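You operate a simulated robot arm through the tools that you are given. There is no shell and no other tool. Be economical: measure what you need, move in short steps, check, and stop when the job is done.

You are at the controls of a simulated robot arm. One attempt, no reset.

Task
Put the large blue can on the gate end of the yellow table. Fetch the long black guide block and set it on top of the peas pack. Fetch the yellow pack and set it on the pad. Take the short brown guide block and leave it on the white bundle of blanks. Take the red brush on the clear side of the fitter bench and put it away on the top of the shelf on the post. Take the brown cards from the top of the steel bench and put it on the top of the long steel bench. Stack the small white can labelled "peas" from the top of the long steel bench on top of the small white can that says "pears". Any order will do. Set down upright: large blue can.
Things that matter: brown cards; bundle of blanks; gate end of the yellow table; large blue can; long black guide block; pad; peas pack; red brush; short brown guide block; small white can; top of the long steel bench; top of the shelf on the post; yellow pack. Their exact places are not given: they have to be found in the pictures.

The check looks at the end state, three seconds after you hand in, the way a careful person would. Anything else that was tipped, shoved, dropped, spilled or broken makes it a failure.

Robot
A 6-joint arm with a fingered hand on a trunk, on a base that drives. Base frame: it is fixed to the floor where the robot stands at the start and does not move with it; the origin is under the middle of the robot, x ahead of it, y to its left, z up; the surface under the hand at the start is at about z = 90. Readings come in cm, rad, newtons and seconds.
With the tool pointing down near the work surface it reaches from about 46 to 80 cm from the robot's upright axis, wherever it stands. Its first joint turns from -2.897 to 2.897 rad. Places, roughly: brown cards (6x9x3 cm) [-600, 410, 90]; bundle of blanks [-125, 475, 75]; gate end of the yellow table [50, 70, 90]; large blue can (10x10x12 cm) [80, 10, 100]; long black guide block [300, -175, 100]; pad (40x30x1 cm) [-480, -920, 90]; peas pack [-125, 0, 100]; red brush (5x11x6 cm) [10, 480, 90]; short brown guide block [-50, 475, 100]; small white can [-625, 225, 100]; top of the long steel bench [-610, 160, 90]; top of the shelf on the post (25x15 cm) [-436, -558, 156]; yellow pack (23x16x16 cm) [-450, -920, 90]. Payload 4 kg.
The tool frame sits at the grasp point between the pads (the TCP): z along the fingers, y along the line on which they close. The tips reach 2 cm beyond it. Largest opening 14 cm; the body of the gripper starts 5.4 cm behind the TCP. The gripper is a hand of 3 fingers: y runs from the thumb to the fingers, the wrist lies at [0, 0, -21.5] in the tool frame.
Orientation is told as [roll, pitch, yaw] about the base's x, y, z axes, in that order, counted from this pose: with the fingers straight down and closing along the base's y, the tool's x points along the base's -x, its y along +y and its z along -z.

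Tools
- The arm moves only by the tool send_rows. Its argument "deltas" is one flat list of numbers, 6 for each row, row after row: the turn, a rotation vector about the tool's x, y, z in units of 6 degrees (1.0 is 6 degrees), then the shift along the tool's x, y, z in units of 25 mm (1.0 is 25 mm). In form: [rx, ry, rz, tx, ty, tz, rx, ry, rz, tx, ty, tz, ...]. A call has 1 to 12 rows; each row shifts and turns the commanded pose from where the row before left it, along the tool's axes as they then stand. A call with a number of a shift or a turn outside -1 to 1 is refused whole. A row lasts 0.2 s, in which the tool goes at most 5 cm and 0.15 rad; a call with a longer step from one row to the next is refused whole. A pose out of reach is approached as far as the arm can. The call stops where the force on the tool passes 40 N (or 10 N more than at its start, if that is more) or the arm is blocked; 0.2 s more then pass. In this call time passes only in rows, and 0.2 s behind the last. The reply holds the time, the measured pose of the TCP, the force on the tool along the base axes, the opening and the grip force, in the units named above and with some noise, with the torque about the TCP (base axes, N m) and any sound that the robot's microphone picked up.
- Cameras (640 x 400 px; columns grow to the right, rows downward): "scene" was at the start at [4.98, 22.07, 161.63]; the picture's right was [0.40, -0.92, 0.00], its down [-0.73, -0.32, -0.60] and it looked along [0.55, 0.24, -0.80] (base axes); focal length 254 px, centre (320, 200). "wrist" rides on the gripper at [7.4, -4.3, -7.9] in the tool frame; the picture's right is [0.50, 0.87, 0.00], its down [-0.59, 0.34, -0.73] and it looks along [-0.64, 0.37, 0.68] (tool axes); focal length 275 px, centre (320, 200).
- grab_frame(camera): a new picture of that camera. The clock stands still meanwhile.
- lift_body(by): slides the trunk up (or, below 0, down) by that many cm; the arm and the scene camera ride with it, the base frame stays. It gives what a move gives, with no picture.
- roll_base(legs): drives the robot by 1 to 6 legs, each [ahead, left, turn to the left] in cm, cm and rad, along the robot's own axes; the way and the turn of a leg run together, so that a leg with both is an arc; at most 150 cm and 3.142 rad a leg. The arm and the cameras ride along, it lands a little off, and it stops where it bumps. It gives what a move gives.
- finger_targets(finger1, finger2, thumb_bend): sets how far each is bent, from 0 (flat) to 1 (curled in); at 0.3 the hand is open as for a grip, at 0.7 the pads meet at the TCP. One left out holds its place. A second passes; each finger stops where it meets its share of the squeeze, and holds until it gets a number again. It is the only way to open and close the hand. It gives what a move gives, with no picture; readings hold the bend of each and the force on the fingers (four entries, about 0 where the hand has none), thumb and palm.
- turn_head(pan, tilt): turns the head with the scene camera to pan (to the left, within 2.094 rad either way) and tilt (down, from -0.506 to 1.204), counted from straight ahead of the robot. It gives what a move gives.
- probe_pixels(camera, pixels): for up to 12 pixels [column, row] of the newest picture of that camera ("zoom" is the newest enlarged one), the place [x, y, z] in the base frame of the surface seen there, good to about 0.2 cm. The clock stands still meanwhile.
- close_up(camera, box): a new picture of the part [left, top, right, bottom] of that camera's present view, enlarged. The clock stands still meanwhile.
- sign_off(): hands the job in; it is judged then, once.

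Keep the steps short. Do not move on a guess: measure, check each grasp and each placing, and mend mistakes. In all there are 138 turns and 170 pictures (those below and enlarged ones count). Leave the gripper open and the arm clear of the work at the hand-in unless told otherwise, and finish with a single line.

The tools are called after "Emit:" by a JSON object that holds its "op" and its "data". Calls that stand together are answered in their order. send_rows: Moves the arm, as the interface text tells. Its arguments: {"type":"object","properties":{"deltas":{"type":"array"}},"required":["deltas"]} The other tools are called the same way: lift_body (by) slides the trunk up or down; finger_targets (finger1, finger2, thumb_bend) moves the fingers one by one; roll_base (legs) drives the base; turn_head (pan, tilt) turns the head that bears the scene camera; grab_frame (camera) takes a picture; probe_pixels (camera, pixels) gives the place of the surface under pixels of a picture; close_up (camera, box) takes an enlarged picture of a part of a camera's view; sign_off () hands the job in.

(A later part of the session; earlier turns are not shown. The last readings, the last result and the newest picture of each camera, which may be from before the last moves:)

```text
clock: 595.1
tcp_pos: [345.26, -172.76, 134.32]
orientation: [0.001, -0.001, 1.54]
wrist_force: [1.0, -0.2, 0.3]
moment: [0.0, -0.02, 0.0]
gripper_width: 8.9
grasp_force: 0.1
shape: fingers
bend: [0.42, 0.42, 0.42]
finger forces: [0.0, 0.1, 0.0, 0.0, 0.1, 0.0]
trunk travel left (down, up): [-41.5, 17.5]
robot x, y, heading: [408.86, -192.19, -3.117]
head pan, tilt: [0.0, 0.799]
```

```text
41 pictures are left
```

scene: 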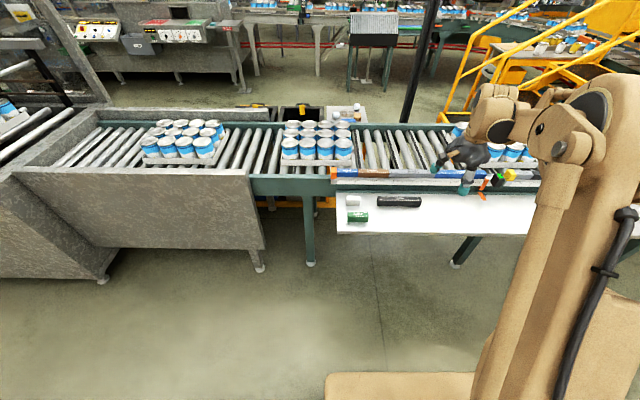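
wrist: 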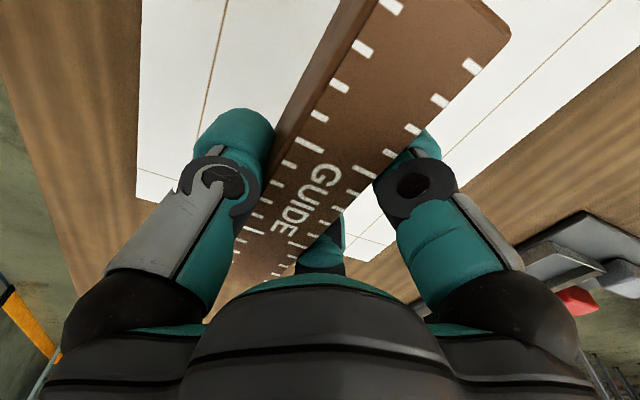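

The long black block is at (399,201). Measure it.

Emit:
{"op": "close_up", "data": {"camera": "scene", "box": [330, 160, 470, 240]}}

Emit:
{"op": "probe_pixels", "data": {"camera": "zoom", "pixels": [[222, 175], [413, 180], [315, 178], [315, 172], [315, 185], [222, 185], [412, 195], [315, 200], [330, 260], [120, 190], [130, 250], [315, 80]]}}

```text
4.57 times, centred on (400, 200) of scene
```

zoom: 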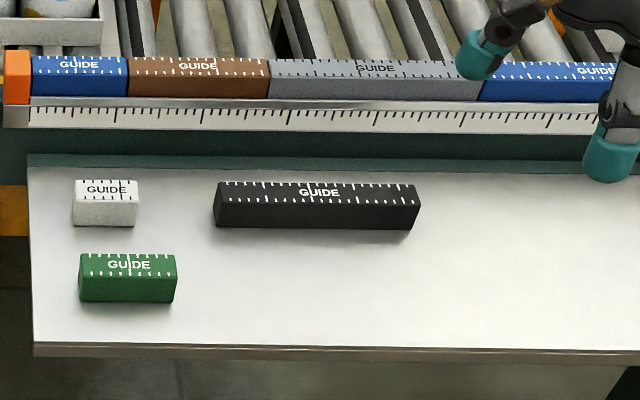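

```text
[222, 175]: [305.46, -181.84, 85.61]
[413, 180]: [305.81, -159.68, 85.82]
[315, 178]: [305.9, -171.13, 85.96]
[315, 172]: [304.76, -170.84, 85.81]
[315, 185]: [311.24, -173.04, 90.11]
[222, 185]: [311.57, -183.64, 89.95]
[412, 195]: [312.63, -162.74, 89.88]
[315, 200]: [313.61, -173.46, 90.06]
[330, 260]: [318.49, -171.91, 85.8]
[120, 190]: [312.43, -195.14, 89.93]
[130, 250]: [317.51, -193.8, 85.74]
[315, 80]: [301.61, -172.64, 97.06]
```

Block: centre (312.6, -173), along y, top 90.1. Drive 33 cm ahead, lower the trunk, fine-align.

Emit:
{"op": "roll_base", "data": {"legs": [[32.5, 0, 0]]}}

Emit:
{"op": "lift_body", "data": {"by": -20}}

Emit:
{"op": "grab_frame", "data": {"camera": "wrist"}}

```text
clock: 597.3
tcp_pos: [312.57, -172.98, 134.2]
orientation: [0.003, -0.001, 1.533]
wrist_force: [-0.7, -0.1, 0.8]
moment: [-0.01, -0.02, -0.01]
gripper_width: 8.87
grasp_force: 0.0
shape: fingers
bend: [0.42, 0.42, 0.42]
finger forces: [0.0, 0.1, 0.0, 0.1, 0.1, 0.0]
trunk travel left (down, up): [-41.5, 17.5]
robot x, y, heading: [376.41, -193.1, -3.126]
head pan, tilt: [0.0, 0.799]
```

```text
clock: 599.5
tcp_pos: [312.62, -172.91, 114.21]
orientation: [0.001, -0.003, 1.534]
wrist_force: [0.0, -0.4, -0.4]
moment: [-0.02, 0.0, 0.02]
gripper_width: 8.85
grasp_force: 0.0
shape: fingers
bend: [0.42, 0.42, 0.42]
finger forces: [0.0, 0.0, 0.0, 0.0, 0.0, 0.1]
trunk travel left (down, up): [-21.5, 37.5]
robot x, y, heading: [376.11, -193.38, -3.129]
head pan, tilt: [0.0, 0.799]
```

```text
39 pictures are left
```

wrist: 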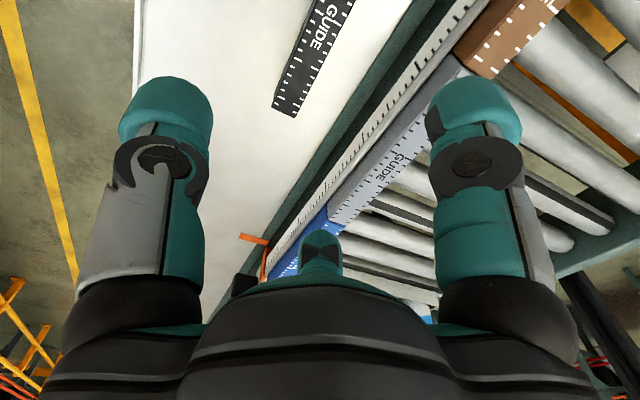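

Right on target. Descend, close, lift.

Emit:
{"op": "send_rows", "data": {"deltas": [0, 0, 0, 0, 0, 1, 0, 0, 0, 0, 0, 1, 0, 0, 0, 0, 0, 1, 0, 0, 0, 0, 0, 1, 0, 0, 0, 0, 0, 1, 0, 0, 0, 0, 0, 1, 0, 0, 0, 0, 0, 1, 0, 0, 0, 0, 0, 1, 0, 0, 0, 0, 0, 1, 0, 0, 0, 0, 0, 0.6, 0, 0, 0, 0, 0, 0.3]}}

Emit:
{"op": "finger_targets", "data": {"finger1": 0.75, "finger2": 0.75, "thumb_bend": 0.75}}

Emit:
{"op": "send_rows", "data": {"deltas": [0, 0, 0, 0, 0, -0.3, 0, 0, 0, 0, 0, -0.7, 0, 0, 0, 0, 0, -1, 0, 0, 0, 0, 0, -1, 0, 0, 0, 0, 0, -1, 0, 0, 0, 0, 0, -1, 0, 0, 0, 0, 0, -1, 0, 0, 0, 0, 0, -1, 0, 0, 0, 0, 0, -1]}}

Emit:
{"op": "grab_frame", "data": {"camera": "wrist"}}

```text
clock: 601.9
tcp_pos: [312.46, -172.9, 89.57]
orientation: [0.0, -0.002, 1.535]
wrist_force: [-0.5, 0.2, 0.1]
moment: [0.0, 0.03, 0.04]
gripper_width: 8.84
grasp_force: 0.4
shape: fingers
bend: [0.42, 0.42, 0.42]
finger forces: [0.2, 0.8, 0.1, 0.0, 0.1, 0.0]
trunk travel left (down, up): [-21.5, 37.5]
robot x, y, heading: [376.07, -192.71, -3.126]
head pan, tilt: [0.0, 0.799]
```

```text
clock: 602.9
tcp_pos: [312.46, -173.06, 89.62]
orientation: [0.001, 0.0, 1.534]
wrist_force: [0.1, -0.6, 0.2]
moment: [0.02, 0.02, 0.01]
gripper_width: 4.03
grasp_force: 29.2
shape: fingers
bend: [0.58, 0.58, 0.58]
finger forces: [14.5, 14.4, 0.0, 0.0, 29.0, 0.0]
trunk travel left (down, up): [-21.5, 37.5]
robot x, y, heading: [376.33, -193.69, -3.125]
head pan, tilt: [0.0, 0.799]
```

```text
clock: 604.9
tcp_pos: [312.6, -173.09, 109.59]
orientation: [0.002, -0.002, 1.534]
wrist_force: [-0.1, 0.0, -3.7]
moment: [0.01, 0.02, 0.03]
gripper_width: 4.02
grasp_force: 28.9
shape: fingers
bend: [0.58, 0.58, 0.58]
finger forces: [14.5, 14.5, 0.0, 0.0, 29.1, 0.0]
trunk travel left (down, up): [-21.5, 37.5]
robot x, y, heading: [375.95, -193.15, -3.129]
head pan, tilt: [0.0, 0.799]
```

```text
38 pictures are left
```

wrist: 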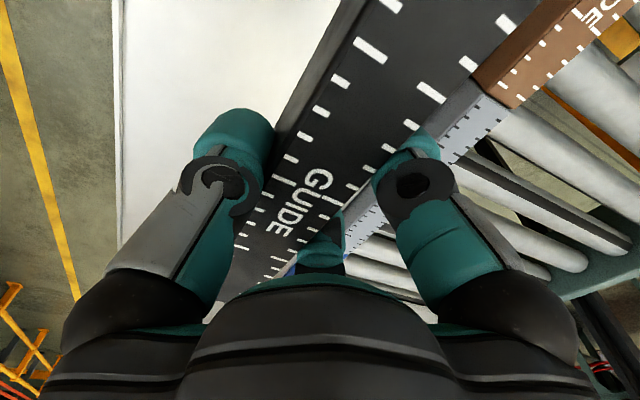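

Held well. Drive back up the aisle and around toward the back line.

Emit:
{"op": "roll_base", "data": {"legs": [[-30, 0, 0], [0, 0, -1.585], [148, 0, 0], [148, 0, 0], [148, 0, 0], [148, 0, 0]]}}

Emit:
{"op": "roll_base", "data": {"legs": [[148, 0, 0], [0, 0, 1.57], [148, 0, 0], [148, 0, 0], [148, 0, 0], [110, 0, 0]]}}

Emit:
{"op": "turn_head", "data": {"pan": 0.9, "tilt": 0.3}}

Emit:
{"op": "grab_frame", "data": {"camera": "scene"}}

Emit:
{"op": "probe_pixels", "data": {"camera": "scene", "pixels": [[100, 250], [200, 250], [300, 250], [400, 250], [500, 250], [320, 320], [200, 180], [300, 180], [370, 180], [440, 200], [250, 210], [340, 210]]}}

```text
clock: 638.4
tcp_pos: [431.47, 460.42, 109.4]
orientation: [0.002, -0.001, -0.049]
wrist_force: [0.3, 0.8, -2.8]
moment: [0.03, -0.01, -0.01]
gripper_width: 3.97
grasp_force: 27.8
shape: fingers
bend: [0.59, 0.58, 0.58]
finger forces: [14.0, 13.8, 0.0, 0.1, 28.0, 0.1]
trunk travel left (down, up): [-21.5, 37.5]
robot x, y, heading: [410.46, 397.05, 1.572]
head pan, tilt: [0.0, 0.799]
```

```text
clock: 645.1
tcp_pos: [429.29, 603.73, 109.6]
orientation: [-0.008, 0.0, -0.037]
wrist_force: [-0.8, -9.3, -1.7]
moment: [0.73, -0.08, 0.05]
gripper_width: 3.97
grasp_force: 32.8
shape: fingers
bend: [0.59, 0.58, 0.58]
finger forces: [14.4, 14.0, 0.0, 0.1, 28.5, 9.1]
trunk travel left (down, up): [-21.5, 37.5]
robot x, y, heading: [408.99, 540.94, 1.582]
head pan, tilt: [0.0, 0.799]
stopped in leg 1: the force on the tool passed its limit at 74 N (the readings are from after the stop); the commanded pose is now the measured one
```

```text
clock: 646.3
tcp_pos: [429.34, 603.78, 109.57]
orientation: [-0.008, -0.001, -0.037]
wrist_force: [-1.1, -13.3, -2.1]
moment: [0.95, -0.08, 0.07]
gripper_width: 3.96
grasp_force: 34.6
shape: fingers
bend: [0.59, 0.58, 0.58]
finger forces: [14.4, 14.1, 0.0, 0.0, 28.5, 12.4]
trunk travel left (down, up): [-21.5, 37.5]
robot x, y, heading: [409.3, 540.75, 1.583]
head pan, tilt: [0.901, 0.3]
```

```text
37 pictures are left
```

scene: 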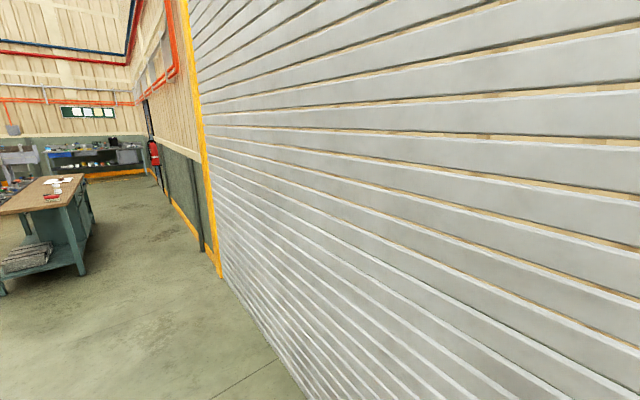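

```text
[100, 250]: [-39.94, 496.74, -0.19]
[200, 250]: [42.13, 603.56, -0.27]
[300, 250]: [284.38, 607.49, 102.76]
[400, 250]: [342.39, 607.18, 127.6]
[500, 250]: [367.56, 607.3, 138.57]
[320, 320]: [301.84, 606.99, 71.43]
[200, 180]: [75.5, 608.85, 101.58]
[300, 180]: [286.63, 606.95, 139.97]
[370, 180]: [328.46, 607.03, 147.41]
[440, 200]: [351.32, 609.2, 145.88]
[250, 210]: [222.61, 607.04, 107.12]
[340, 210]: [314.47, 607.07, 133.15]
```

I touched the roller door with the hand; the block is still held. Back off, turn, then go along the wall aisle.

Emit:
{"op": "roll_base", "data": {"legs": [[-55, 0, 0], [0, 0, 1.56], [145, -20, 0], [145, -33, 0], [145, 0, 0], [120, 0, 0]]}}

Emit:
{"op": "turn_head", "data": {"pan": 0.9, "tilt": 0.3}}

Emit:
{"op": "grab_frame", "data": {"camera": "wrist"}}

Emit:
{"op": "roll_base", "data": {"legs": [[95, 0, 0], [0, 0, 1.5]]}}

Emit:
{"op": "turn_head", "data": {"pan": 0.1, "tilt": 0.3}}

Emit:
{"op": "grab_frame", "data": {"camera": "scene"}}

Emit:
{"op": "probe_pixels", "data": {"camera": "scene", "pixels": [[100, 250], [200, 250], [300, 250], [400, 250], [500, 250], [320, 320], [200, 180], [300, 180], [370, 180], [440, 200], [250, 210], [340, 210]]}}

```text
clock: 679.4
tcp_pos: [-203.86, 551.55, 109.47]
orientation: [-0.008, -0.001, 1.519]
wrist_force: [-0.4, -0.9, -2.9]
moment: [-0.02, 0.0, -0.04]
gripper_width: 3.9
grasp_force: 28.1
shape: fingers
bend: [0.59, 0.58, 0.59]
finger forces: [13.7, 13.7, 0.1, 0.0, 27.4, 0.1]
trunk travel left (down, up): [-21.5, 37.5]
robot x, y, heading: [-140.68, 530.33, 3.143]
head pan, tilt: [0.901, 0.3]
```

```text
clock: 680.0
tcp_pos: [-203.8, 551.38, 109.52]
orientation: [-0.007, -0.001, 1.517]
wrist_force: [0.2, 0.0, -3.0]
moment: [0.02, 0.01, -0.03]
gripper_width: 3.89
grasp_force: 27.6
shape: fingers
bend: [0.59, 0.58, 0.59]
finger forces: [13.6, 13.6, 0.0, 0.0, 27.4, 0.0]
trunk travel left (down, up): [-21.5, 37.5]
robot x, y, heading: [-141.12, 530.3, 3.14]
head pan, tilt: [0.901, 0.3]
```

```text
36 pictures are left
```

wrist: 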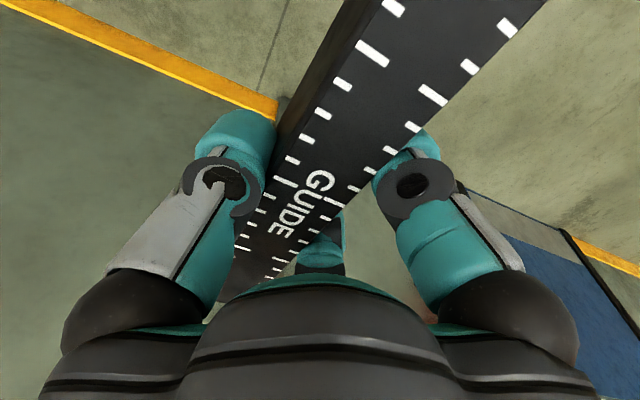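

```text
clock: 688.6
tcp_pos: [-263.24, 470.78, 109.57]
orientation: [-0.008, -0.001, 2.994]
wrist_force: [-0.7, 0.0, -2.4]
moment: [-0.04, 0.02, 0.0]
gripper_width: 3.9
grasp_force: 26.5
shape: fingers
bend: [0.59, 0.58, 0.59]
finger forces: [13.1, 13.2, 0.1, 0.1, 26.4, 0.0]
trunk travel left (down, up): [-21.5, 37.5]
robot x, y, heading: [-236.36, 531.23, -1.669]
head pan, tilt: [0.901, 0.3]
```

```text
clock: 689.8
tcp_pos: [-263.18, 470.71, 109.45]
orientation: [-0.008, -0.001, 2.993]
wrist_force: [-0.9, -0.2, -2.9]
moment: [0.0, 0.03, 0.03]
gripper_width: 3.84
grasp_force: 26.4
shape: fingers
bend: [0.59, 0.58, 0.59]
finger forces: [13.3, 13.2, 0.1, 0.1, 26.5, 0.0]
trunk travel left (down, up): [-21.5, 37.5]
robot x, y, heading: [-236.32, 531.5, -1.666]
head pan, tilt: [0.099, 0.3]
```

```text
35 pictures are left
```

scene: 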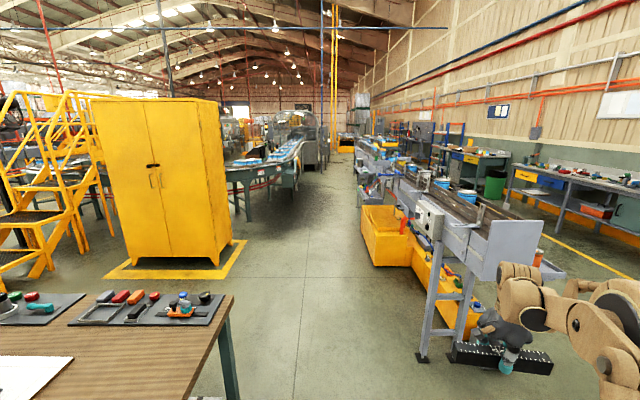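

```text
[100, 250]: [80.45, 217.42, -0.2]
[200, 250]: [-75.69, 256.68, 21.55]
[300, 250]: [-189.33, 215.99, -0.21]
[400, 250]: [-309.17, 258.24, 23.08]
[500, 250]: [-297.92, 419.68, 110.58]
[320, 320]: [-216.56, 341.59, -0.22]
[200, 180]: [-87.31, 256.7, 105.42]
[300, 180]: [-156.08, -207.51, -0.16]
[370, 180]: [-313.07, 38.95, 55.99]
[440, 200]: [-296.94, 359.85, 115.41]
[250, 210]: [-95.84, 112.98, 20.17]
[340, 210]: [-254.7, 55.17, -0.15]
```

Corridor between the yellow cabinet and the middle conveyor is clear. Raise 15 cm, drive down x≈-196 and turn to face the back line.

Emit:
{"op": "lift_body", "data": {"by": 15}}

Emit:
{"op": "roll_base", "data": {"legs": [[0, 38, 0.095], [148, 0, 0], [148, 0, 0], [140, 0, 0], [0, 0, 1.57]]}}

Emit:
{"op": "turn_head", "data": {"pan": -0.1, "tilt": 0.75}}

Emit:
{"op": "grab_frame", "data": {"camera": "scene"}}

```text
clock: 691.5
tcp_pos: [-263.3, 470.73, 124.43]
orientation: [-0.008, 0.0, 2.995]
wrist_force: [0.0, -1.0, -3.1]
moment: [-0.02, -0.01, -0.01]
gripper_width: 3.88
grasp_force: 26.1
shape: fingers
bend: [0.59, 0.58, 0.59]
finger forces: [13.2, 13.1, 0.0, 0.0, 26.5, 0.0]
trunk travel left (down, up): [-36.5, 22.5]
robot x, y, heading: [-236.28, 531.23, -1.666]
head pan, tilt: [0.099, 0.3]
```

```text
clock: 718.2
tcp_pos: [-152.08, 69.2, 124.51]
orientation: [-0.009, 0.0, -1.672]
wrist_force: [0.4, 0.6, -2.2]
moment: [0.02, -0.04, -0.02]
gripper_width: 3.82
grasp_force: 26.3
shape: fingers
bend: [0.59, 0.59, 0.59]
finger forces: [12.9, 13.0, 0.0, 0.0, 25.8, 0.0]
trunk travel left (down, up): [-36.5, 22.5]
robot x, y, heading: [-214.09, 93.14, -0.046]
head pan, tilt: [0.099, 0.3]
```

```text
clock: 719.1
tcp_pos: [-152.02, 69.34, 124.5]
orientation: [-0.009, 0.0, -1.672]
wrist_force: [0.1, 0.4, -2.8]
moment: [0.03, -0.03, 0.07]
gripper_width: 3.81
grasp_force: 25.9
shape: fingers
bend: [0.59, 0.59, 0.59]
finger forces: [12.9, 13.0, 0.0, 0.0, 25.8, 0.0]
trunk travel left (down, up): [-36.5, 22.5]
robot x, y, heading: [-213.94, 93.38, -0.045]
head pan, tilt: [-0.099, 0.75]
```

```text
34 pictures are left
```

scene: 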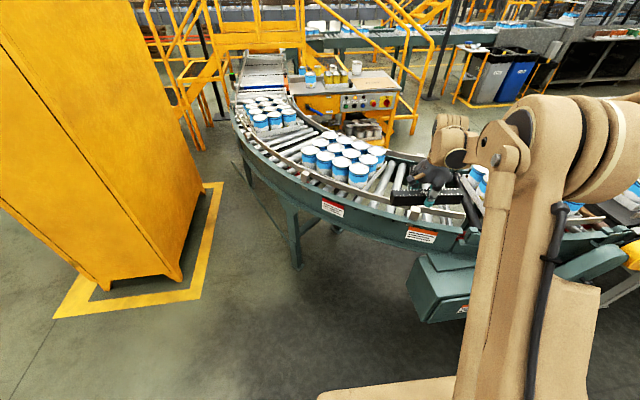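

I zoom in to read the rail labels and find which pack is peas.

Emit:
{"op": "close_up", "data": {"camera": "scene", "box": [290, 120, 530, 270]}}

Emit:
{"op": "probe_pixels", "data": {"camera": "scene", "pixels": [[332, 207], [421, 233], [480, 180], [478, 172], [357, 160], [440, 290], [412, 300], [455, 225], [590, 225], [630, 250], [300, 240], [520, 300]]}}

```text
2.67 times, centred on (410, 195) of scene
```

zoom: 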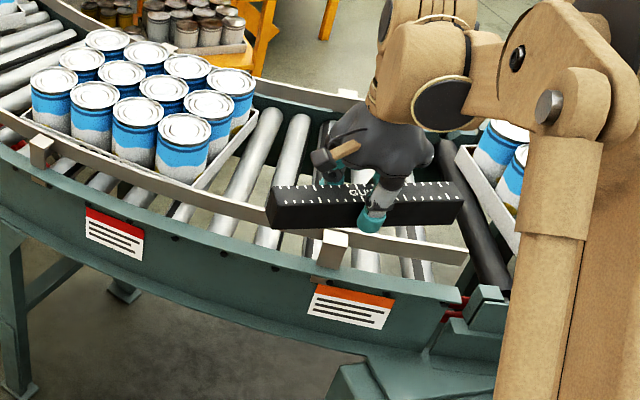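

```text
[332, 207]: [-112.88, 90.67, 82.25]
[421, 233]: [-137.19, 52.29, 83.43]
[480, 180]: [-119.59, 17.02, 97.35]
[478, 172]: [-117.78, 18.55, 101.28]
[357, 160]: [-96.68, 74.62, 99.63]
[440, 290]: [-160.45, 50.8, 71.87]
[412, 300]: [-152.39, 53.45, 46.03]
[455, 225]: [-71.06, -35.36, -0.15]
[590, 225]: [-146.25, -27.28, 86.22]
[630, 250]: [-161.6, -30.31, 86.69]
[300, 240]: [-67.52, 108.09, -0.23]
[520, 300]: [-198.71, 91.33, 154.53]
```

The pack beyond the hand, around (-118, 5), is the one at the given place. I strafe right 60 cm to see it fully.

Emit:
{"op": "roll_base", "data": {"legs": [[0, -55, 0.045]]}}

Emit:
{"op": "turn_head", "data": {"pan": 0.0, "tilt": 0.75}}

Emit:
{"op": "grab_frame", "data": {"camera": "scene"}}

Emit:
{"op": "close_up", "data": {"camera": "wrist", "box": [0, 0, 640, 400]}}

```text
clock: 722.3
tcp_pos: [-152.47, 16.82, 124.41]
orientation: [-0.01, -0.002, -1.627]
wrist_force: [-0.1, -0.1, -2.4]
moment: [0.03, -0.01, -0.03]
gripper_width: 3.8
grasp_force: 25.7
shape: fingers
bend: [0.59, 0.59, 0.59]
finger forces: [12.9, 12.9, 0.1, 0.1, 25.9, 0.0]
trunk travel left (down, up): [-36.5, 22.5]
robot x, y, heading: [-215.41, 38.48, -0.003]
head pan, tilt: [-0.099, 0.75]
```

```text
clock: 723.0
tcp_pos: [-152.46, 16.83, 124.46]
orientation: [-0.009, 0.0, -1.628]
wrist_force: [0.2, 0.6, -3.9]
moment: [0.02, -0.07, 0.05]
gripper_width: 3.81
grasp_force: 25.7
shape: fingers
bend: [0.59, 0.59, 0.59]
finger forces: [12.9, 12.9, 0.1, 0.0, 25.9, 0.0]
trunk travel left (down, up): [-36.5, 22.5]
robot x, y, heading: [-215.81, 37.95, -0.004]
head pan, tilt: [0.0, 0.75]
```

```text
32 pictures are left
```

scene: 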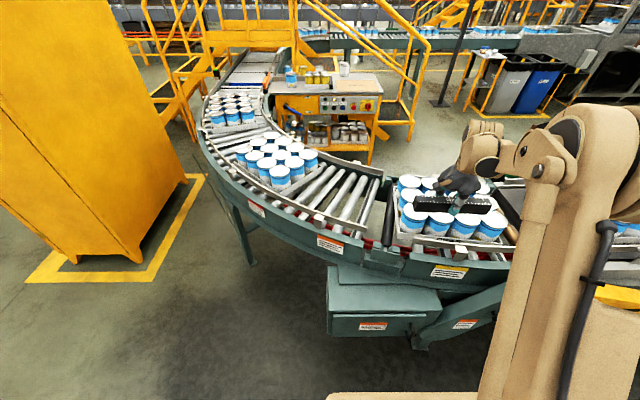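

```text
1.00 times, centred on (320, 200) of wrist (not enlarged: the box is as wide or as high as the picture)
```

zoom: 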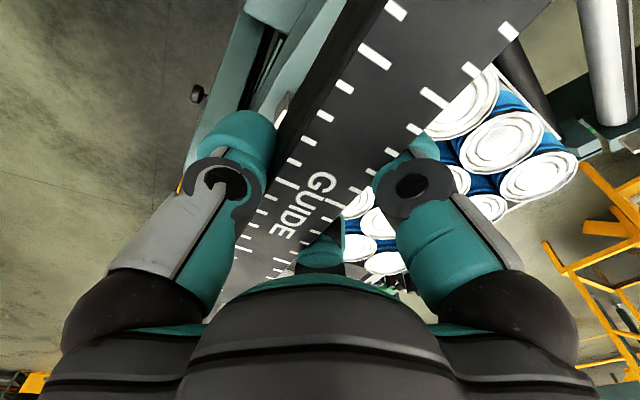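

Emit:
{"op": "close_up", "data": {"camera": "scene", "box": [380, 165, 520, 260]}}

Emit:
{"op": "probe_pixels", "data": {"camera": "scene", "pixels": [[411, 210], [491, 215], [409, 181], [437, 214], [466, 215], [385, 310], [380, 325], [440, 330], [330, 320], [460, 272], [485, 185], [430, 183]]}}

```text
4.21 times, centred on (450, 212) of scene
```

zoom: 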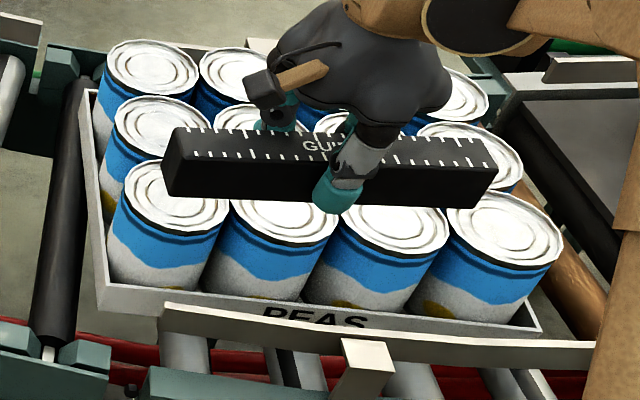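

```text
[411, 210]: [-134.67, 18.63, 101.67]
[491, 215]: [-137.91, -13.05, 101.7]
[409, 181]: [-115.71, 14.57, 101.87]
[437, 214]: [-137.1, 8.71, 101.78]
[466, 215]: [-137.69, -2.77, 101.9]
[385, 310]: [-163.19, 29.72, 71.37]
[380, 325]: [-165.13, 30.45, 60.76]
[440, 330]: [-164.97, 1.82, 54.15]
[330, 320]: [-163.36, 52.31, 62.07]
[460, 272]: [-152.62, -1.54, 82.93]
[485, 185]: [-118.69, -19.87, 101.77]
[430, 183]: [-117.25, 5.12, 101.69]
```

The tray reads PEAS. Middle row of cans at x≈-127, tops 101.8. Drive ahead 20 and right 14, extend to (-127, 3), and look.

Emit:
{"op": "roll_base", "data": {"legs": [[20, -14, 0]]}}

Emit:
{"op": "send_rows", "data": {"deltas": [0, 0, 0, 0, 0.8, 1, 0, 0, 0, 0, 0.8, 1, 0, 0, 0, 0, 0.6, 1, 0, 0, 0, 0, 0, 1, 0, 0, 0, 0, 0, 1]}}

Emit:
{"op": "close_up", "data": {"camera": "scene", "box": [340, 150, 520, 270]}}

```text
clock: 724.8
tcp_pos: [-132.29, 2.46, 124.33]
orientation: [-0.008, 0.0, -1.626]
wrist_force: [0.4, 0.4, -2.8]
moment: [-0.03, -0.02, 0.0]
gripper_width: 3.85
grasp_force: 26.0
shape: fingers
bend: [0.59, 0.59, 0.59]
finger forces: [13.0, 13.0, 0.0, 0.1, 25.9, 0.1]
trunk travel left (down, up): [-36.5, 22.5]
robot x, y, heading: [-194.67, 23.65, -0.004]
head pan, tilt: [0.0, 0.75]
```

```text
clock: 726.0
tcp_pos: [-126.93, 2.15, 111.83]
orientation: [-0.008, 0.0, -1.626]
wrist_force: [0.2, 0.4, -3.5]
moment: [-0.02, -0.02, -0.03]
gripper_width: 3.82
grasp_force: 25.9
shape: fingers
bend: [0.59, 0.59, 0.59]
finger forces: [13.2, 13.1, 0.0, 0.0, 26.1, 0.0]
trunk travel left (down, up): [-36.5, 22.5]
robot x, y, heading: [-194.79, 23.76, -0.001]
head pan, tilt: [0.0, 0.75]
```

```text
3.33 times, centred on (430, 210) of scene
```

zoom: 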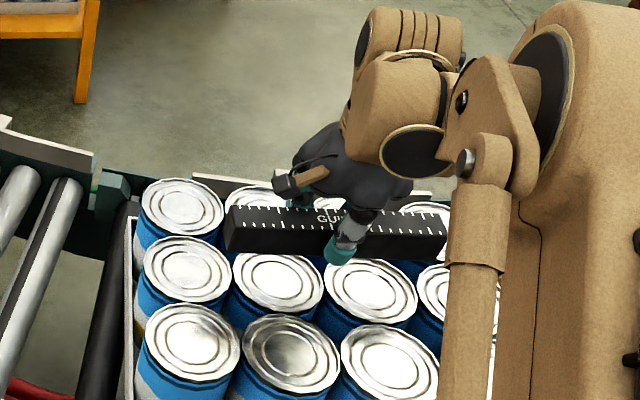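

Emit:
{"op": "probe_pixels", "data": {"camera": "zoom", "pixels": [[277, 280], [370, 290], [185, 270], [180, 205], [195, 340], [240, 245], [440, 250], [440, 285]]}}

```text
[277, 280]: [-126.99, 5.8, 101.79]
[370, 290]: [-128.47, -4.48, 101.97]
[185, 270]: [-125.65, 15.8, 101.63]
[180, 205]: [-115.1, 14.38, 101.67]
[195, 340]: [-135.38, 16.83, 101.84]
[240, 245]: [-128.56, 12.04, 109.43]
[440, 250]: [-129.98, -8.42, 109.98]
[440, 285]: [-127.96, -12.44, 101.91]
```

Exactly over the middle row. Lower to contact.

Emit:
{"op": "send_rows", "data": {"deltas": [0, 0, 0, 0, -0.2, 1, 0, 0, 0, 0, 0, 0.9, 0, 0, 0, 0, 0, 0.3, 0, 0, 0, 0, 0, 0.15]}}

```text
clock: 727.0
tcp_pos: [-127.41, 2.43, 106.04]
orientation: [-0.008, 0.0, -1.627]
wrist_force: [0.6, 0.3, -3.1]
moment: [0.03, -0.03, 0.03]
gripper_width: 3.84
grasp_force: 26.0
shape: fingers
bend: [0.59, 0.59, 0.59]
finger forces: [13.1, 13.0, 0.0, 0.0, 26.1, 0.0]
trunk travel left (down, up): [-36.5, 22.5]
robot x, y, heading: [-194.93, 23.33, -0.004]
head pan, tilt: [0.0, 0.75]
```

Emit:
{"op": "send_rows", "data": {"deltas": [0, 0, 0, 0, 0, 0.12, 0, 0, 0, 0, 0, 0.08]}}

Emit:
{"op": "finger_targets", "data": {"finger1": 0.45, "finger2": 0.45, "thumb_bend": 0.45}}

Emit:
{"op": "send_rows", "data": {"deltas": [0, 0, 0, 0, 0, -0.4, 0, 0, 0, 0, 0, -1, 0, 0, 0, 0, 0, -1, 0, 0, 0, 0, 0, -1, 0, 0, 0, 0, 0, -1, 0, 0, 0, 0, 0, -1, 0, 0, 0, 0, -1, -1, 0, 0, 0, 0, -1, -1]}}

Emit:
{"op": "close_up", "data": {"camera": "scene", "box": [340, 150, 520, 270]}}

```text
clock: 727.6
tcp_pos: [-127.43, 2.33, 105.93]
orientation: [-0.005, -0.002, -1.626]
wrist_force: [10.2, -2.5, 28.2]
moment: [-0.03, 0.28, -0.04]
gripper_width: 3.75
grasp_force: 35.3
shape: fingers
bend: [0.59, 0.58, 0.59]
finger forces: [20.4, 19.7, 0.0, 0.1, 29.8, 0.1]
trunk travel left (down, up): [-36.5, 22.5]
robot x, y, heading: [-195.12, 23.77, -0.002]
head pan, tilt: [0.0, 0.75]
```

```text
clock: 728.6
tcp_pos: [-127.52, 2.33, 105.5]
orientation: [-0.006, 0.001, -1.626]
wrist_force: [0.5, 0.8, 0.3]
moment: [-0.01, 0.02, 0.0]
gripper_width: 7.9
grasp_force: 0.0
shape: fingers
bend: [0.45, 0.45, 0.45]
finger forces: [0.0, 0.1, 0.1, 0.0, 0.0, 0.0]
trunk travel left (down, up): [-36.5, 22.5]
robot x, y, heading: [-195.23, 23.78, -0.002]
head pan, tilt: [0.0, 0.75]
```

```text
clock: 730.4
tcp_pos: [-132.22, 2.75, 124.43]
orientation: [-0.007, -0.002, -1.626]
wrist_force: [-0.1, -0.4, 0.5]
moment: [-0.05, -0.02, -0.01]
gripper_width: 7.94
grasp_force: 0.0
shape: fingers
bend: [0.45, 0.45, 0.45]
finger forces: [0.1, 0.1, 0.0, 0.0, 0.1, 0.0]
trunk travel left (down, up): [-36.5, 22.5]
robot x, y, heading: [-195.4, 23.88, -0.007]
head pan, tilt: [0.0, 0.75]
```

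```text
3.33 times, centred on (430, 210) of scene
```

zoom: 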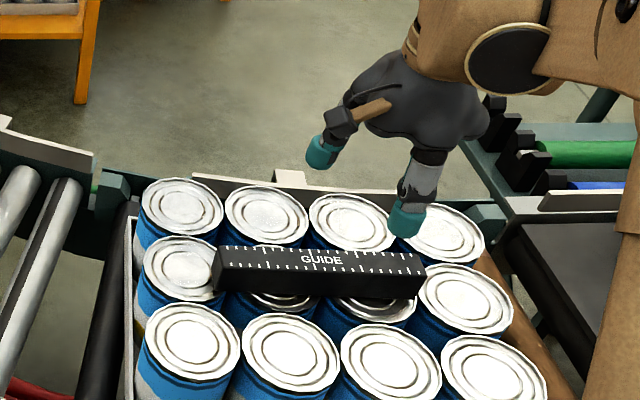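

The black block rests on the peas pack. Last job: the red brush. I turn the wrist straight and drive around to the clear side of the fitter bench.

Emit:
{"op": "send_rows", "data": {"deltas": [0, 0, -1, 0, 0, 0, 0, 0, -1, 0, 0, 0, 0, 0, -1, 0, 0, 0, 0, 0, -1, 0, 0, 0, 0, 0, -1, 0, 0, 0, 0, 0, -1, 0, 0, 0, 0, 0, -1, 0, 0, 0, 0, 0, -1, 0, 0, 0, 0, 0, -1, 0, 0, 0, 0, 0, -1, 0, 0, 0, 0, 0, -1, 0, 0, 0, 0, 0, -1, 0, 0, 0]}}

Emit:
{"op": "send_rows", "data": {"deltas": [0, 0, -1, 0, 0, 0, 0, 0, -1, 0, 0, 0, 0, 0, -1, 0, 0, 0, 0, 0, -0.5, 0, 0, 0]}}

Emit:
{"op": "roll_base", "data": {"legs": [[-20, 0, 0], [0, 0, 1.575], [148, 0, 0], [148, 0, 0], [148, 0, 0], [30, 0, 0]]}}

Emit:
{"op": "roll_base", "data": {"legs": [[0, 0, -1.57], [0, 44, 0], [148, 0, 0], [97, 0, 0], [0, 0, -1.57]]}}

Emit:
{"op": "turn_head", "data": {"pan": 0.0, "tilt": 0.95}}

Emit:
{"op": "grab_frame", "data": {"camera": "scene"}}

Emit:
{"op": "grab_frame", "data": {"camera": "wrist"}}

```text
clock: 733.0
tcp_pos: [-132.29, 2.63, 124.13]
orientation: [-0.004, 0.007, -0.367]
wrist_force: [-0.3, 0.2, -0.4]
moment: [0.0, 0.01, -0.03]
gripper_width: 7.9
grasp_force: 0.0
shape: fingers
bend: [0.45, 0.45, 0.45]
finger forces: [0.0, 0.0, 0.0, 0.0, 0.1, 0.0]
trunk travel left (down, up): [-36.5, 22.5]
robot x, y, heading: [-195.1, 24.13, -0.002]
head pan, tilt: [0.0, 0.75]
```

```text
clock: 734.0
tcp_pos: [-132.27, 2.59, 123.99]
orientation: [0.0, 0.007, -0.002]
wrist_force: [0.3, 0.1, 0.0]
moment: [0.01, 0.0, 0.01]
gripper_width: 7.95
grasp_force: 0.1
shape: fingers
bend: [0.45, 0.45, 0.45]
finger forces: [0.0, 0.0, 0.0, 0.0, 0.1, 0.0]
trunk travel left (down, up): [-36.5, 22.5]
robot x, y, heading: [-195.03, 23.47, -0.004]
head pan, tilt: [0.0, 0.75]
```

```text
clock: 761.9
tcp_pos: [-208.77, 559.62, 124.12]
orientation: [-0.001, 0.01, 1.581]
wrist_force: [0.5, -0.6, -0.2]
moment: [-0.03, -0.02, 0.02]
gripper_width: 7.92
grasp_force: 0.1
shape: fingers
bend: [0.45, 0.45, 0.45]
finger forces: [0.1, 0.0, 0.0, 0.0, 0.0, 0.1]
trunk travel left (down, up): [-36.5, 22.5]
robot x, y, heading: [-229.26, 496.48, 1.578]
head pan, tilt: [0.0, 0.75]
```

```text
clock: 783.9
tcp_pos: [-1.38, 486.25, 123.97]
orientation: [-0.001, 0.007, -1.547]
wrist_force: [0.2, -0.2, -0.4]
moment: [-0.01, -0.04, 0.02]
gripper_width: 7.95
grasp_force: 0.1
shape: fingers
bend: [0.45, 0.45, 0.45]
finger forces: [0.1, 0.0, 0.0, 0.0, 0.1, 0.1]
trunk travel left (down, up): [-36.5, 22.5]
robot x, y, heading: [17.91, 549.65, -1.543]
head pan, tilt: [0.0, 0.75]
```

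```text
clock: 784.6
tcp_pos: [-1.44, 486.14, 124.09]
orientation: [-0.002, 0.008, -1.545]
wrist_force: [-0.3, -0.2, 0.4]
moment: [0.0, -0.01, 0.0]
gripper_width: 7.94
grasp_force: 0.0
shape: fingers
bend: [0.45, 0.45, 0.45]
finger forces: [0.0, 0.0, 0.0, 0.1, 0.0, 0.0]
trunk travel left (down, up): [-36.5, 22.5]
robot x, y, heading: [18.21, 549.57, -1.547]
head pan, tilt: [0.0, 0.949]
```

```text
27 pictures are left
```

scene: 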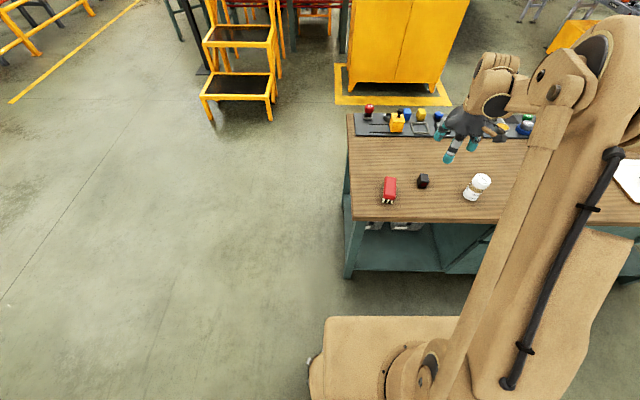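

```text
26 pictures are left
```

wrist: 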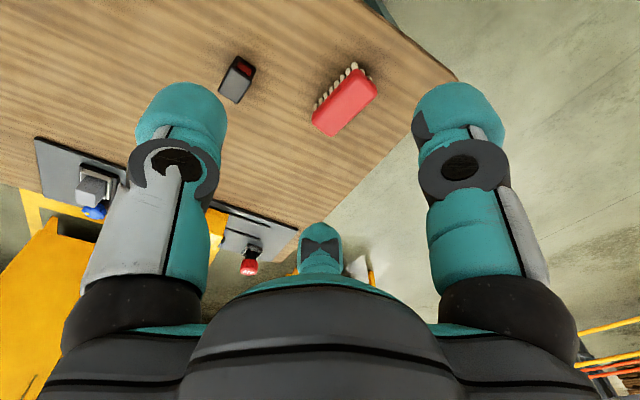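

Brush at (389,189) in the scene picture. Zoom and measure.

Emit:
{"op": "close_up", "data": {"camera": "scene", "box": [365, 165, 445, 215]}}

Emit:
{"op": "probe_pixels", "data": {"camera": "scene", "pixels": [[386, 180], [394, 180], [389, 189], [385, 194], [396, 194], [389, 201], [384, 188], [396, 187], [422, 181], [400, 205]]}}

Emit:
{"op": "probe_pixels", "data": {"camera": "wrist", "pixels": [[313, 118], [333, 134], [355, 72], [375, 88], [343, 102]]}}

```text
8.00 times, centred on (405, 190) of scene
```

zoom: 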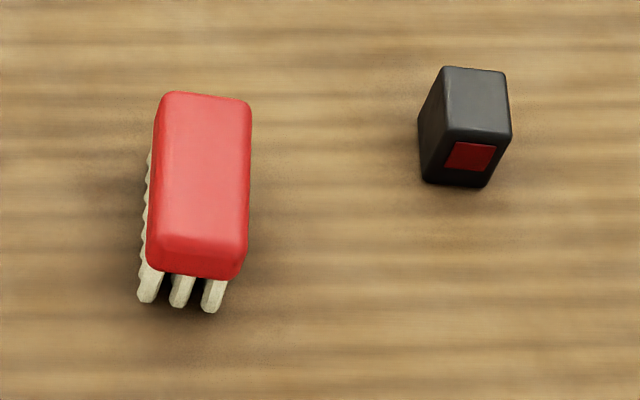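

```text
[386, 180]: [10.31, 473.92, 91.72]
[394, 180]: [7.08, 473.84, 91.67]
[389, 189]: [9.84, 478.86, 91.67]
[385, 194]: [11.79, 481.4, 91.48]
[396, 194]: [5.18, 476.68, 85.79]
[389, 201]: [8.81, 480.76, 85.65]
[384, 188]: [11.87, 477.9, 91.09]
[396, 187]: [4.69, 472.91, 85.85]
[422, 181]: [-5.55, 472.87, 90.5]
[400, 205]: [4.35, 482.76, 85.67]
```

```text
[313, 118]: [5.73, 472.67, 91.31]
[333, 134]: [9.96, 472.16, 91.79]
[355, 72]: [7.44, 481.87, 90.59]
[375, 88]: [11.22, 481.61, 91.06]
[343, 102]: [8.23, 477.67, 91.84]
```

Brush centre ≈ (8.6, 477.1), long axis ~9° off y, top 91.8. The horn box hangs over the shelf, so I grasp with the hand tilted ~24°. Open, lower the trunk, align above.

Emit:
{"op": "finger_targets", "data": {"finger1": 0.22, "finger2": 0.22, "thumb_bend": 0.3}}

Emit:
{"op": "lift_body", "data": {"by": -15}}

Emit:
{"op": "send_rows", "data": {"deltas": [0, 0, 0.9, 0, 0, 0, 0, 0, 0.85, 0, 0, 0, 0, -1, 0, 0, 0, 0, 0, -1, 0, 0, 0, 0, 0, -1, 0, 0, 0, 0, 0, -1, 0, 0, 0, 0, 0, 0, 0, -0.476, 0.9, 0.212, 0, 0, 0, -0.476, 0.9, 0.212, 0, 0, 0, -0.476, 0.9, 0.212, 0, 0, 0, -0.476, 0.9, 0.212, 0, 0, 0, -0.476, 0.9, 0.212]}}

Emit:
{"op": "send_rows", "data": {"deltas": [0, 0, 0, 0.447, 0, 1, 0, 0, 0, 0.447, 0, 1, 0, 0, 0, 0.447, 0, 1]}}

Emit:
{"op": "grab_frame", "data": {"camera": "wrist"}}

Emit:
{"op": "close_up", "data": {"camera": "scene", "box": [340, 130, 480, 220]}}

```text
clock: 785.6
tcp_pos: [-1.32, 486.13, 124.09]
orientation: [0.001, 0.007, -1.546]
wrist_force: [-0.2, 0.1, 0.9]
moment: [0.01, 0.0, -0.02]
gripper_width: 13.13
grasp_force: 0.1
shape: fingers
bend: [0.22, 0.22, 0.3]
finger forces: [0.1, 0.0, 0.0, 0.0, 0.0, 0.1]
trunk travel left (down, up): [-36.5, 22.5]
robot x, y, heading: [17.72, 549.68, -1.546]
head pan, tilt: [0.0, 0.949]
```

```text
clock: 787.4
tcp_pos: [-1.39, 486.08, 109.09]
orientation: [0.001, 0.008, -1.546]
wrist_force: [0.6, 0.1, -0.5]
moment: [0.01, 0.01, -0.03]
gripper_width: 13.16
grasp_force: 0.1
shape: fingers
bend: [0.22, 0.22, 0.3]
finger forces: [0.1, 0.1, 0.0, 0.0, 0.0, 0.0]
trunk travel left (down, up): [-21.5, 37.5]
robot x, y, heading: [17.93, 549.37, -1.546]
head pan, tilt: [0.0, 0.949]
```

```text
clock: 789.8
tcp_pos: [8.71, 478.06, 109.03]
orientation: [-0.002, -0.412, -1.729]
wrist_force: [0.1, 0.0, -0.3]
moment: [-0.02, -0.03, -0.03]
gripper_width: 13.14
grasp_force: 0.1
shape: fingers
bend: [0.22, 0.22, 0.3]
finger forces: [0.0, 0.1, 0.1, 0.1, 0.0, 0.0]
trunk travel left (down, up): [-21.5, 37.5]
robot x, y, heading: [17.91, 549.78, -1.55]
head pan, tilt: [0.0, 0.949]
```

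```text
clock: 790.6
tcp_pos: [8.57, 477.86, 100.73]
orientation: [-0.001, -0.409, -1.73]
wrist_force: [-0.8, -0.8, -0.8]
moment: [-0.02, 0.0, -0.01]
gripper_width: 13.15
grasp_force: 0.1
shape: fingers
bend: [0.22, 0.22, 0.3]
finger forces: [0.1, 0.1, 0.0, 0.0, 0.0, 0.0]
trunk travel left (down, up): [-21.5, 37.5]
robot x, y, heading: [17.86, 549.51, -1.545]
head pan, tilt: [0.0, 0.949]
```

```text
24 pictures are left
```

wrist: 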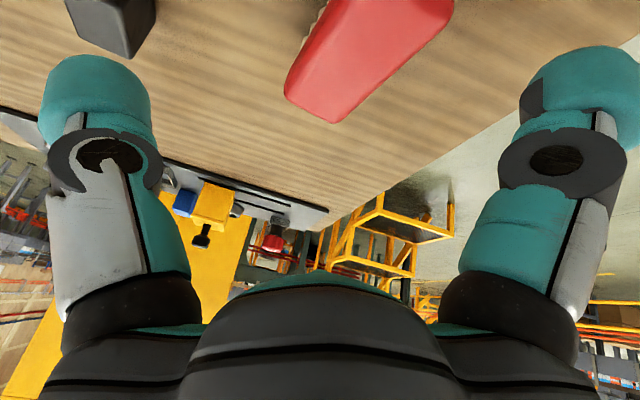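

```text
4.44 times, centred on (410, 175) of scene
```

zoom: 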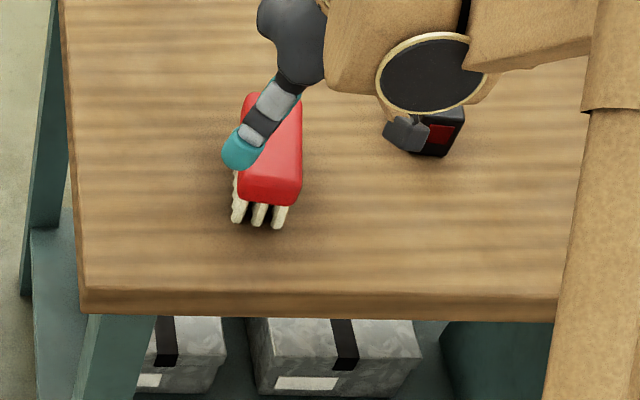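

Aligned. Descend to z≈90.6 and close.

Emit:
{"op": "send_rows", "data": {"deltas": [0, 0, 0, 0.444, 0, 1, 0, 0, 0, 0.444, 0, 1, 0, 0, 0, 0.444, 0, 1, 0, 0, 0, 0.22, 0, 0.5, 0, 0, 0, 0.09, 0, 0.2]}}

Emit:
{"op": "finger_targets", "data": {"finger1": 0.5, "finger2": 0.5, "thumb_bend": 0.5}}

Emit:
{"op": "finger_targets", "data": {"finger1": 0.7, "finger2": 0.7, "thumb_bend": 0.7}}

Emit:
{"op": "grab_frame", "data": {"camera": "wrist"}}

```text
clock: 791.8
tcp_pos: [8.66, 478.3, 90.67]
orientation: [-0.002, -0.411, -1.73]
wrist_force: [1.1, -0.7, -0.3]
moment: [-0.01, -0.03, 0.02]
gripper_width: 13.14
grasp_force: 0.1
shape: fingers
bend: [0.22, 0.22, 0.3]
finger forces: [0.0, 0.0, 0.0, 0.0, 0.0, 0.1]
trunk travel left (down, up): [-21.5, 37.5]
robot x, y, heading: [18.18, 549.72, -1.549]
head pan, tilt: [0.0, 0.949]
```

```text
clock: 792.8
tcp_pos: [8.59, 478.22, 90.74]
orientation: [0.0, -0.413, -1.728]
wrist_force: [0.0, 0.3, 0.1]
moment: [0.01, 0.0, -0.02]
gripper_width: 6.44
grasp_force: 0.0
shape: fingers
bend: [0.5, 0.5, 0.5]
finger forces: [0.0, 0.0, 0.1, 0.0, 0.0, 0.0]
trunk travel left (down, up): [-21.5, 37.5]
robot x, y, heading: [18.15, 549.36, -1.547]
head pan, tilt: [0.0, 0.949]
```

```text
clock: 793.8
tcp_pos: [8.63, 478.12, 90.73]
orientation: [-0.001, -0.412, -1.73]
wrist_force: [0.6, -0.6, 0.0]
moment: [0.06, 0.03, 0.0]
gripper_width: 4.76
grasp_force: 26.7
shape: fingers
bend: [0.55, 0.52, 0.57]
finger forces: [10.3, 17.6, 0.0, 0.0, 24.4, 0.0]
trunk travel left (down, up): [-21.5, 37.5]
robot x, y, heading: [17.8, 549.82, -1.548]
head pan, tilt: [0.0, 0.949]
```

```text
22 pictures are left
```

wrist: 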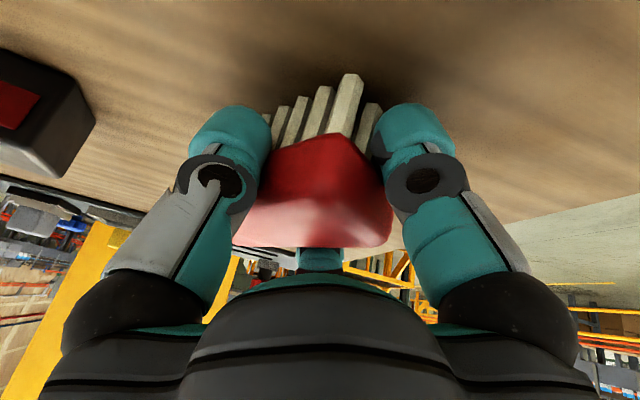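

Gripped. Lift, raise the trunk, and start the drive west.

Emit:
{"op": "send_rows", "data": {"deltas": [0, 0, 0, -0.222, 0, -0.5, 0, 0, 0, -0.444, 0, -1, 0, 0, 0, -0.444, 0, -1, 0, 0, 0, -0.444, 0, -1, 0, 0, 0, -0.444, 0, -1]}}

Emit:
{"op": "lift_body", "data": {"by": 25}}

Emit:
{"op": "grab_frame", "data": {"camera": "wrist"}}

Emit:
{"op": "roll_base", "data": {"legs": [[0, 0, -1.59], [148, 0, 0], [148, 0, 0], [148, 0, 0], [94, 0, 0], [0, 0, 1.57]]}}

```text
clock: 795.0
tcp_pos: [8.71, 478.07, 103.05]
orientation: [-0.002, -0.411, -1.729]
wrist_force: [0.0, -0.7, -1.1]
moment: [0.05, 0.02, -0.02]
gripper_width: 4.76
grasp_force: 25.8
shape: fingers
bend: [0.55, 0.52, 0.57]
finger forces: [9.9, 17.5, 0.0, 0.1, 24.3, 0.0]
trunk travel left (down, up): [-21.5, 37.5]
robot x, y, heading: [18.15, 549.93, -1.546]
head pan, tilt: [0.0, 0.949]
```

```text
clock: 797.5
tcp_pos: [8.64, 477.93, 127.92]
orientation: [-0.003, -0.413, -1.73]
wrist_force: [-0.5, -0.3, -0.9]
moment: [0.01, -0.03, -0.01]
gripper_width: 4.78
grasp_force: 25.9
shape: fingers
bend: [0.55, 0.52, 0.57]
finger forces: [9.9, 17.6, 0.0, 0.1, 24.3, 0.0]
trunk travel left (down, up): [-46.5, 12.5]
robot x, y, heading: [18.16, 549.82, -1.547]
head pan, tilt: [0.0, 0.949]
```

```text
21 pictures are left
```

wrist: 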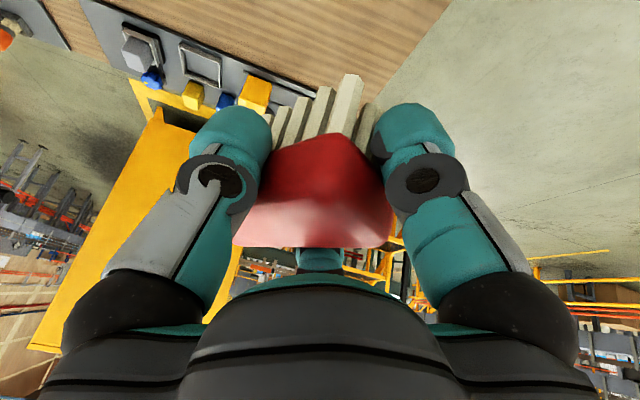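

```text
clock: 830.7
tcp_pos: [-527.02, 470.75, 127.93]
orientation: [-0.001, -0.411, -1.763]
wrist_force: [0.3, 0.1, -1.3]
moment: [0.02, 0.03, 0.02]
gripper_width: 4.62
grasp_force: 24.6
shape: fingers
bend: [0.56, 0.52, 0.58]
finger forces: [8.9, 17.7, 0.1, 0.1, 23.9, 0.1]
trunk travel left (down, up): [-46.5, 12.5]
robot x, y, heading: [-515.32, 542.16, -1.581]
head pan, tilt: [0.0, 0.949]
```

Brush held. Retighten slightly and drive down the aisle.

Emit:
{"op": "finger_targets", "data": {"finger1": 0.75, "finger2": 0.75, "thumb_bend": 0.75}}

Emit:
{"op": "roll_base", "data": {"legs": [[148, 5, 0], [148, 0, 0], [148, 0, 0], [148, 0, 0], [148, 0, 0], [148, 0, 0]]}}

```text
clock: 831.7
tcp_pos: [-527.07, 470.68, 127.96]
orientation: [-0.003, -0.411, -1.763]
wrist_force: [-0.3, 0.0, -0.8]
moment: [0.05, 0.0, -0.02]
gripper_width: 4.34
grasp_force: 26.2
shape: fingers
bend: [0.56, 0.5, 0.59]
finger forces: [11.0, 17.8, 0.0, 0.1, 24.0, 0.1]
trunk travel left (down, up): [-46.5, 12.5]
robot x, y, heading: [-515.44, 542.11, -1.574]
head pan, tilt: [0.0, 0.949]
```

```text
clock: 873.4
tcp_pos: [-517.53, -410.79, 127.93]
orientation: [-0.002, -0.413, -1.722]
wrist_force: [0.1, 0.7, -1.5]
moment: [0.03, 0.0, 0.01]
gripper_width: 4.36
grasp_force: 26.3
shape: fingers
bend: [0.56, 0.5, 0.59]
finger forces: [10.9, 17.8, 0.1, 0.0, 23.9, 0.0]
trunk travel left (down, up): [-46.5, 12.5]
robot x, y, heading: [-508.67, -339.17, -1.539]
head pan, tilt: [0.0, 0.949]
```

Emit:
{"op": "roll_base", "data": {"legs": [[146, -22, 0], [74, -21, 0], [0, 0, 1.54]]}}

Emit:
{"op": "turn_head", "data": {"pan": 0.0, "tilt": 0.25}}

Emit:
{"op": "grab_frame", "data": {"camera": "scene"}}

Emit:
{"op": "probe_pixels", "data": {"camera": "scene", "pixels": [[320, 150], [320, 200], [320, 230], [320, 260], [360, 200], [360, 230], [360, 260], [400, 200], [400, 230], [280, 230], [240, 230], [280, 200]]}}

```text
clock: 888.4
tcp_pos: [-471.93, -574.46, 127.88]
orientation: [-0.003, -0.412, -0.172]
wrist_force: [0.4, 0.3, -0.9]
moment: [0.02, 0.01, 0.02]
gripper_width: 4.26
grasp_force: 26.0
shape: fingers
bend: [0.56, 0.5, 0.59]
finger forces: [9.1, 18.4, 0.0, 0.1, 23.7, 0.1]
trunk travel left (down, up): [-46.5, 12.5]
robot x, y, heading: [-543.44, -563.76, 0.007]
head pan, tilt: [0.0, 0.949]
```

```text
clock: 889.5
tcp_pos: [-472.09, -574.66, 127.98]
orientation: [-0.002, -0.412, -0.172]
wrist_force: [-0.4, 0.2, -2.2]
moment: [0.02, 0.07, -0.02]
gripper_width: 4.28
grasp_force: 25.7
shape: fingers
bend: [0.56, 0.5, 0.59]
finger forces: [9.2, 18.4, 0.1, 0.0, 23.8, 0.0]
trunk travel left (down, up): [-46.5, 12.5]
robot x, y, heading: [-543.6, -564.09, 0.005]
head pan, tilt: [0.0, 0.25]
```

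```text
20 pictures are left
```

scene: 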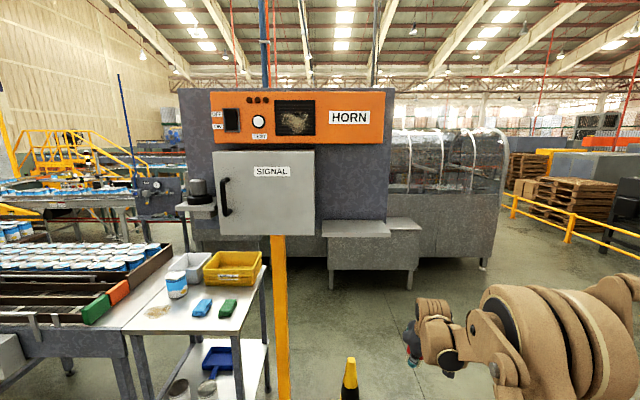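

```text
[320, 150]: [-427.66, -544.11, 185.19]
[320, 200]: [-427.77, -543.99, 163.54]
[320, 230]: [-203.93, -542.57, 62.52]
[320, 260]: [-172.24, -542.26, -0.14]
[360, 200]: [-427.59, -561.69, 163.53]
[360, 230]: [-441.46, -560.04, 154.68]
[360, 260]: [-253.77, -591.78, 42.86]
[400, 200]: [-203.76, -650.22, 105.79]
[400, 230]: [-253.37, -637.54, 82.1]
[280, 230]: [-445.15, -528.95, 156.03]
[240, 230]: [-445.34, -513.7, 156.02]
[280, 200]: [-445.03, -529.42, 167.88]
```

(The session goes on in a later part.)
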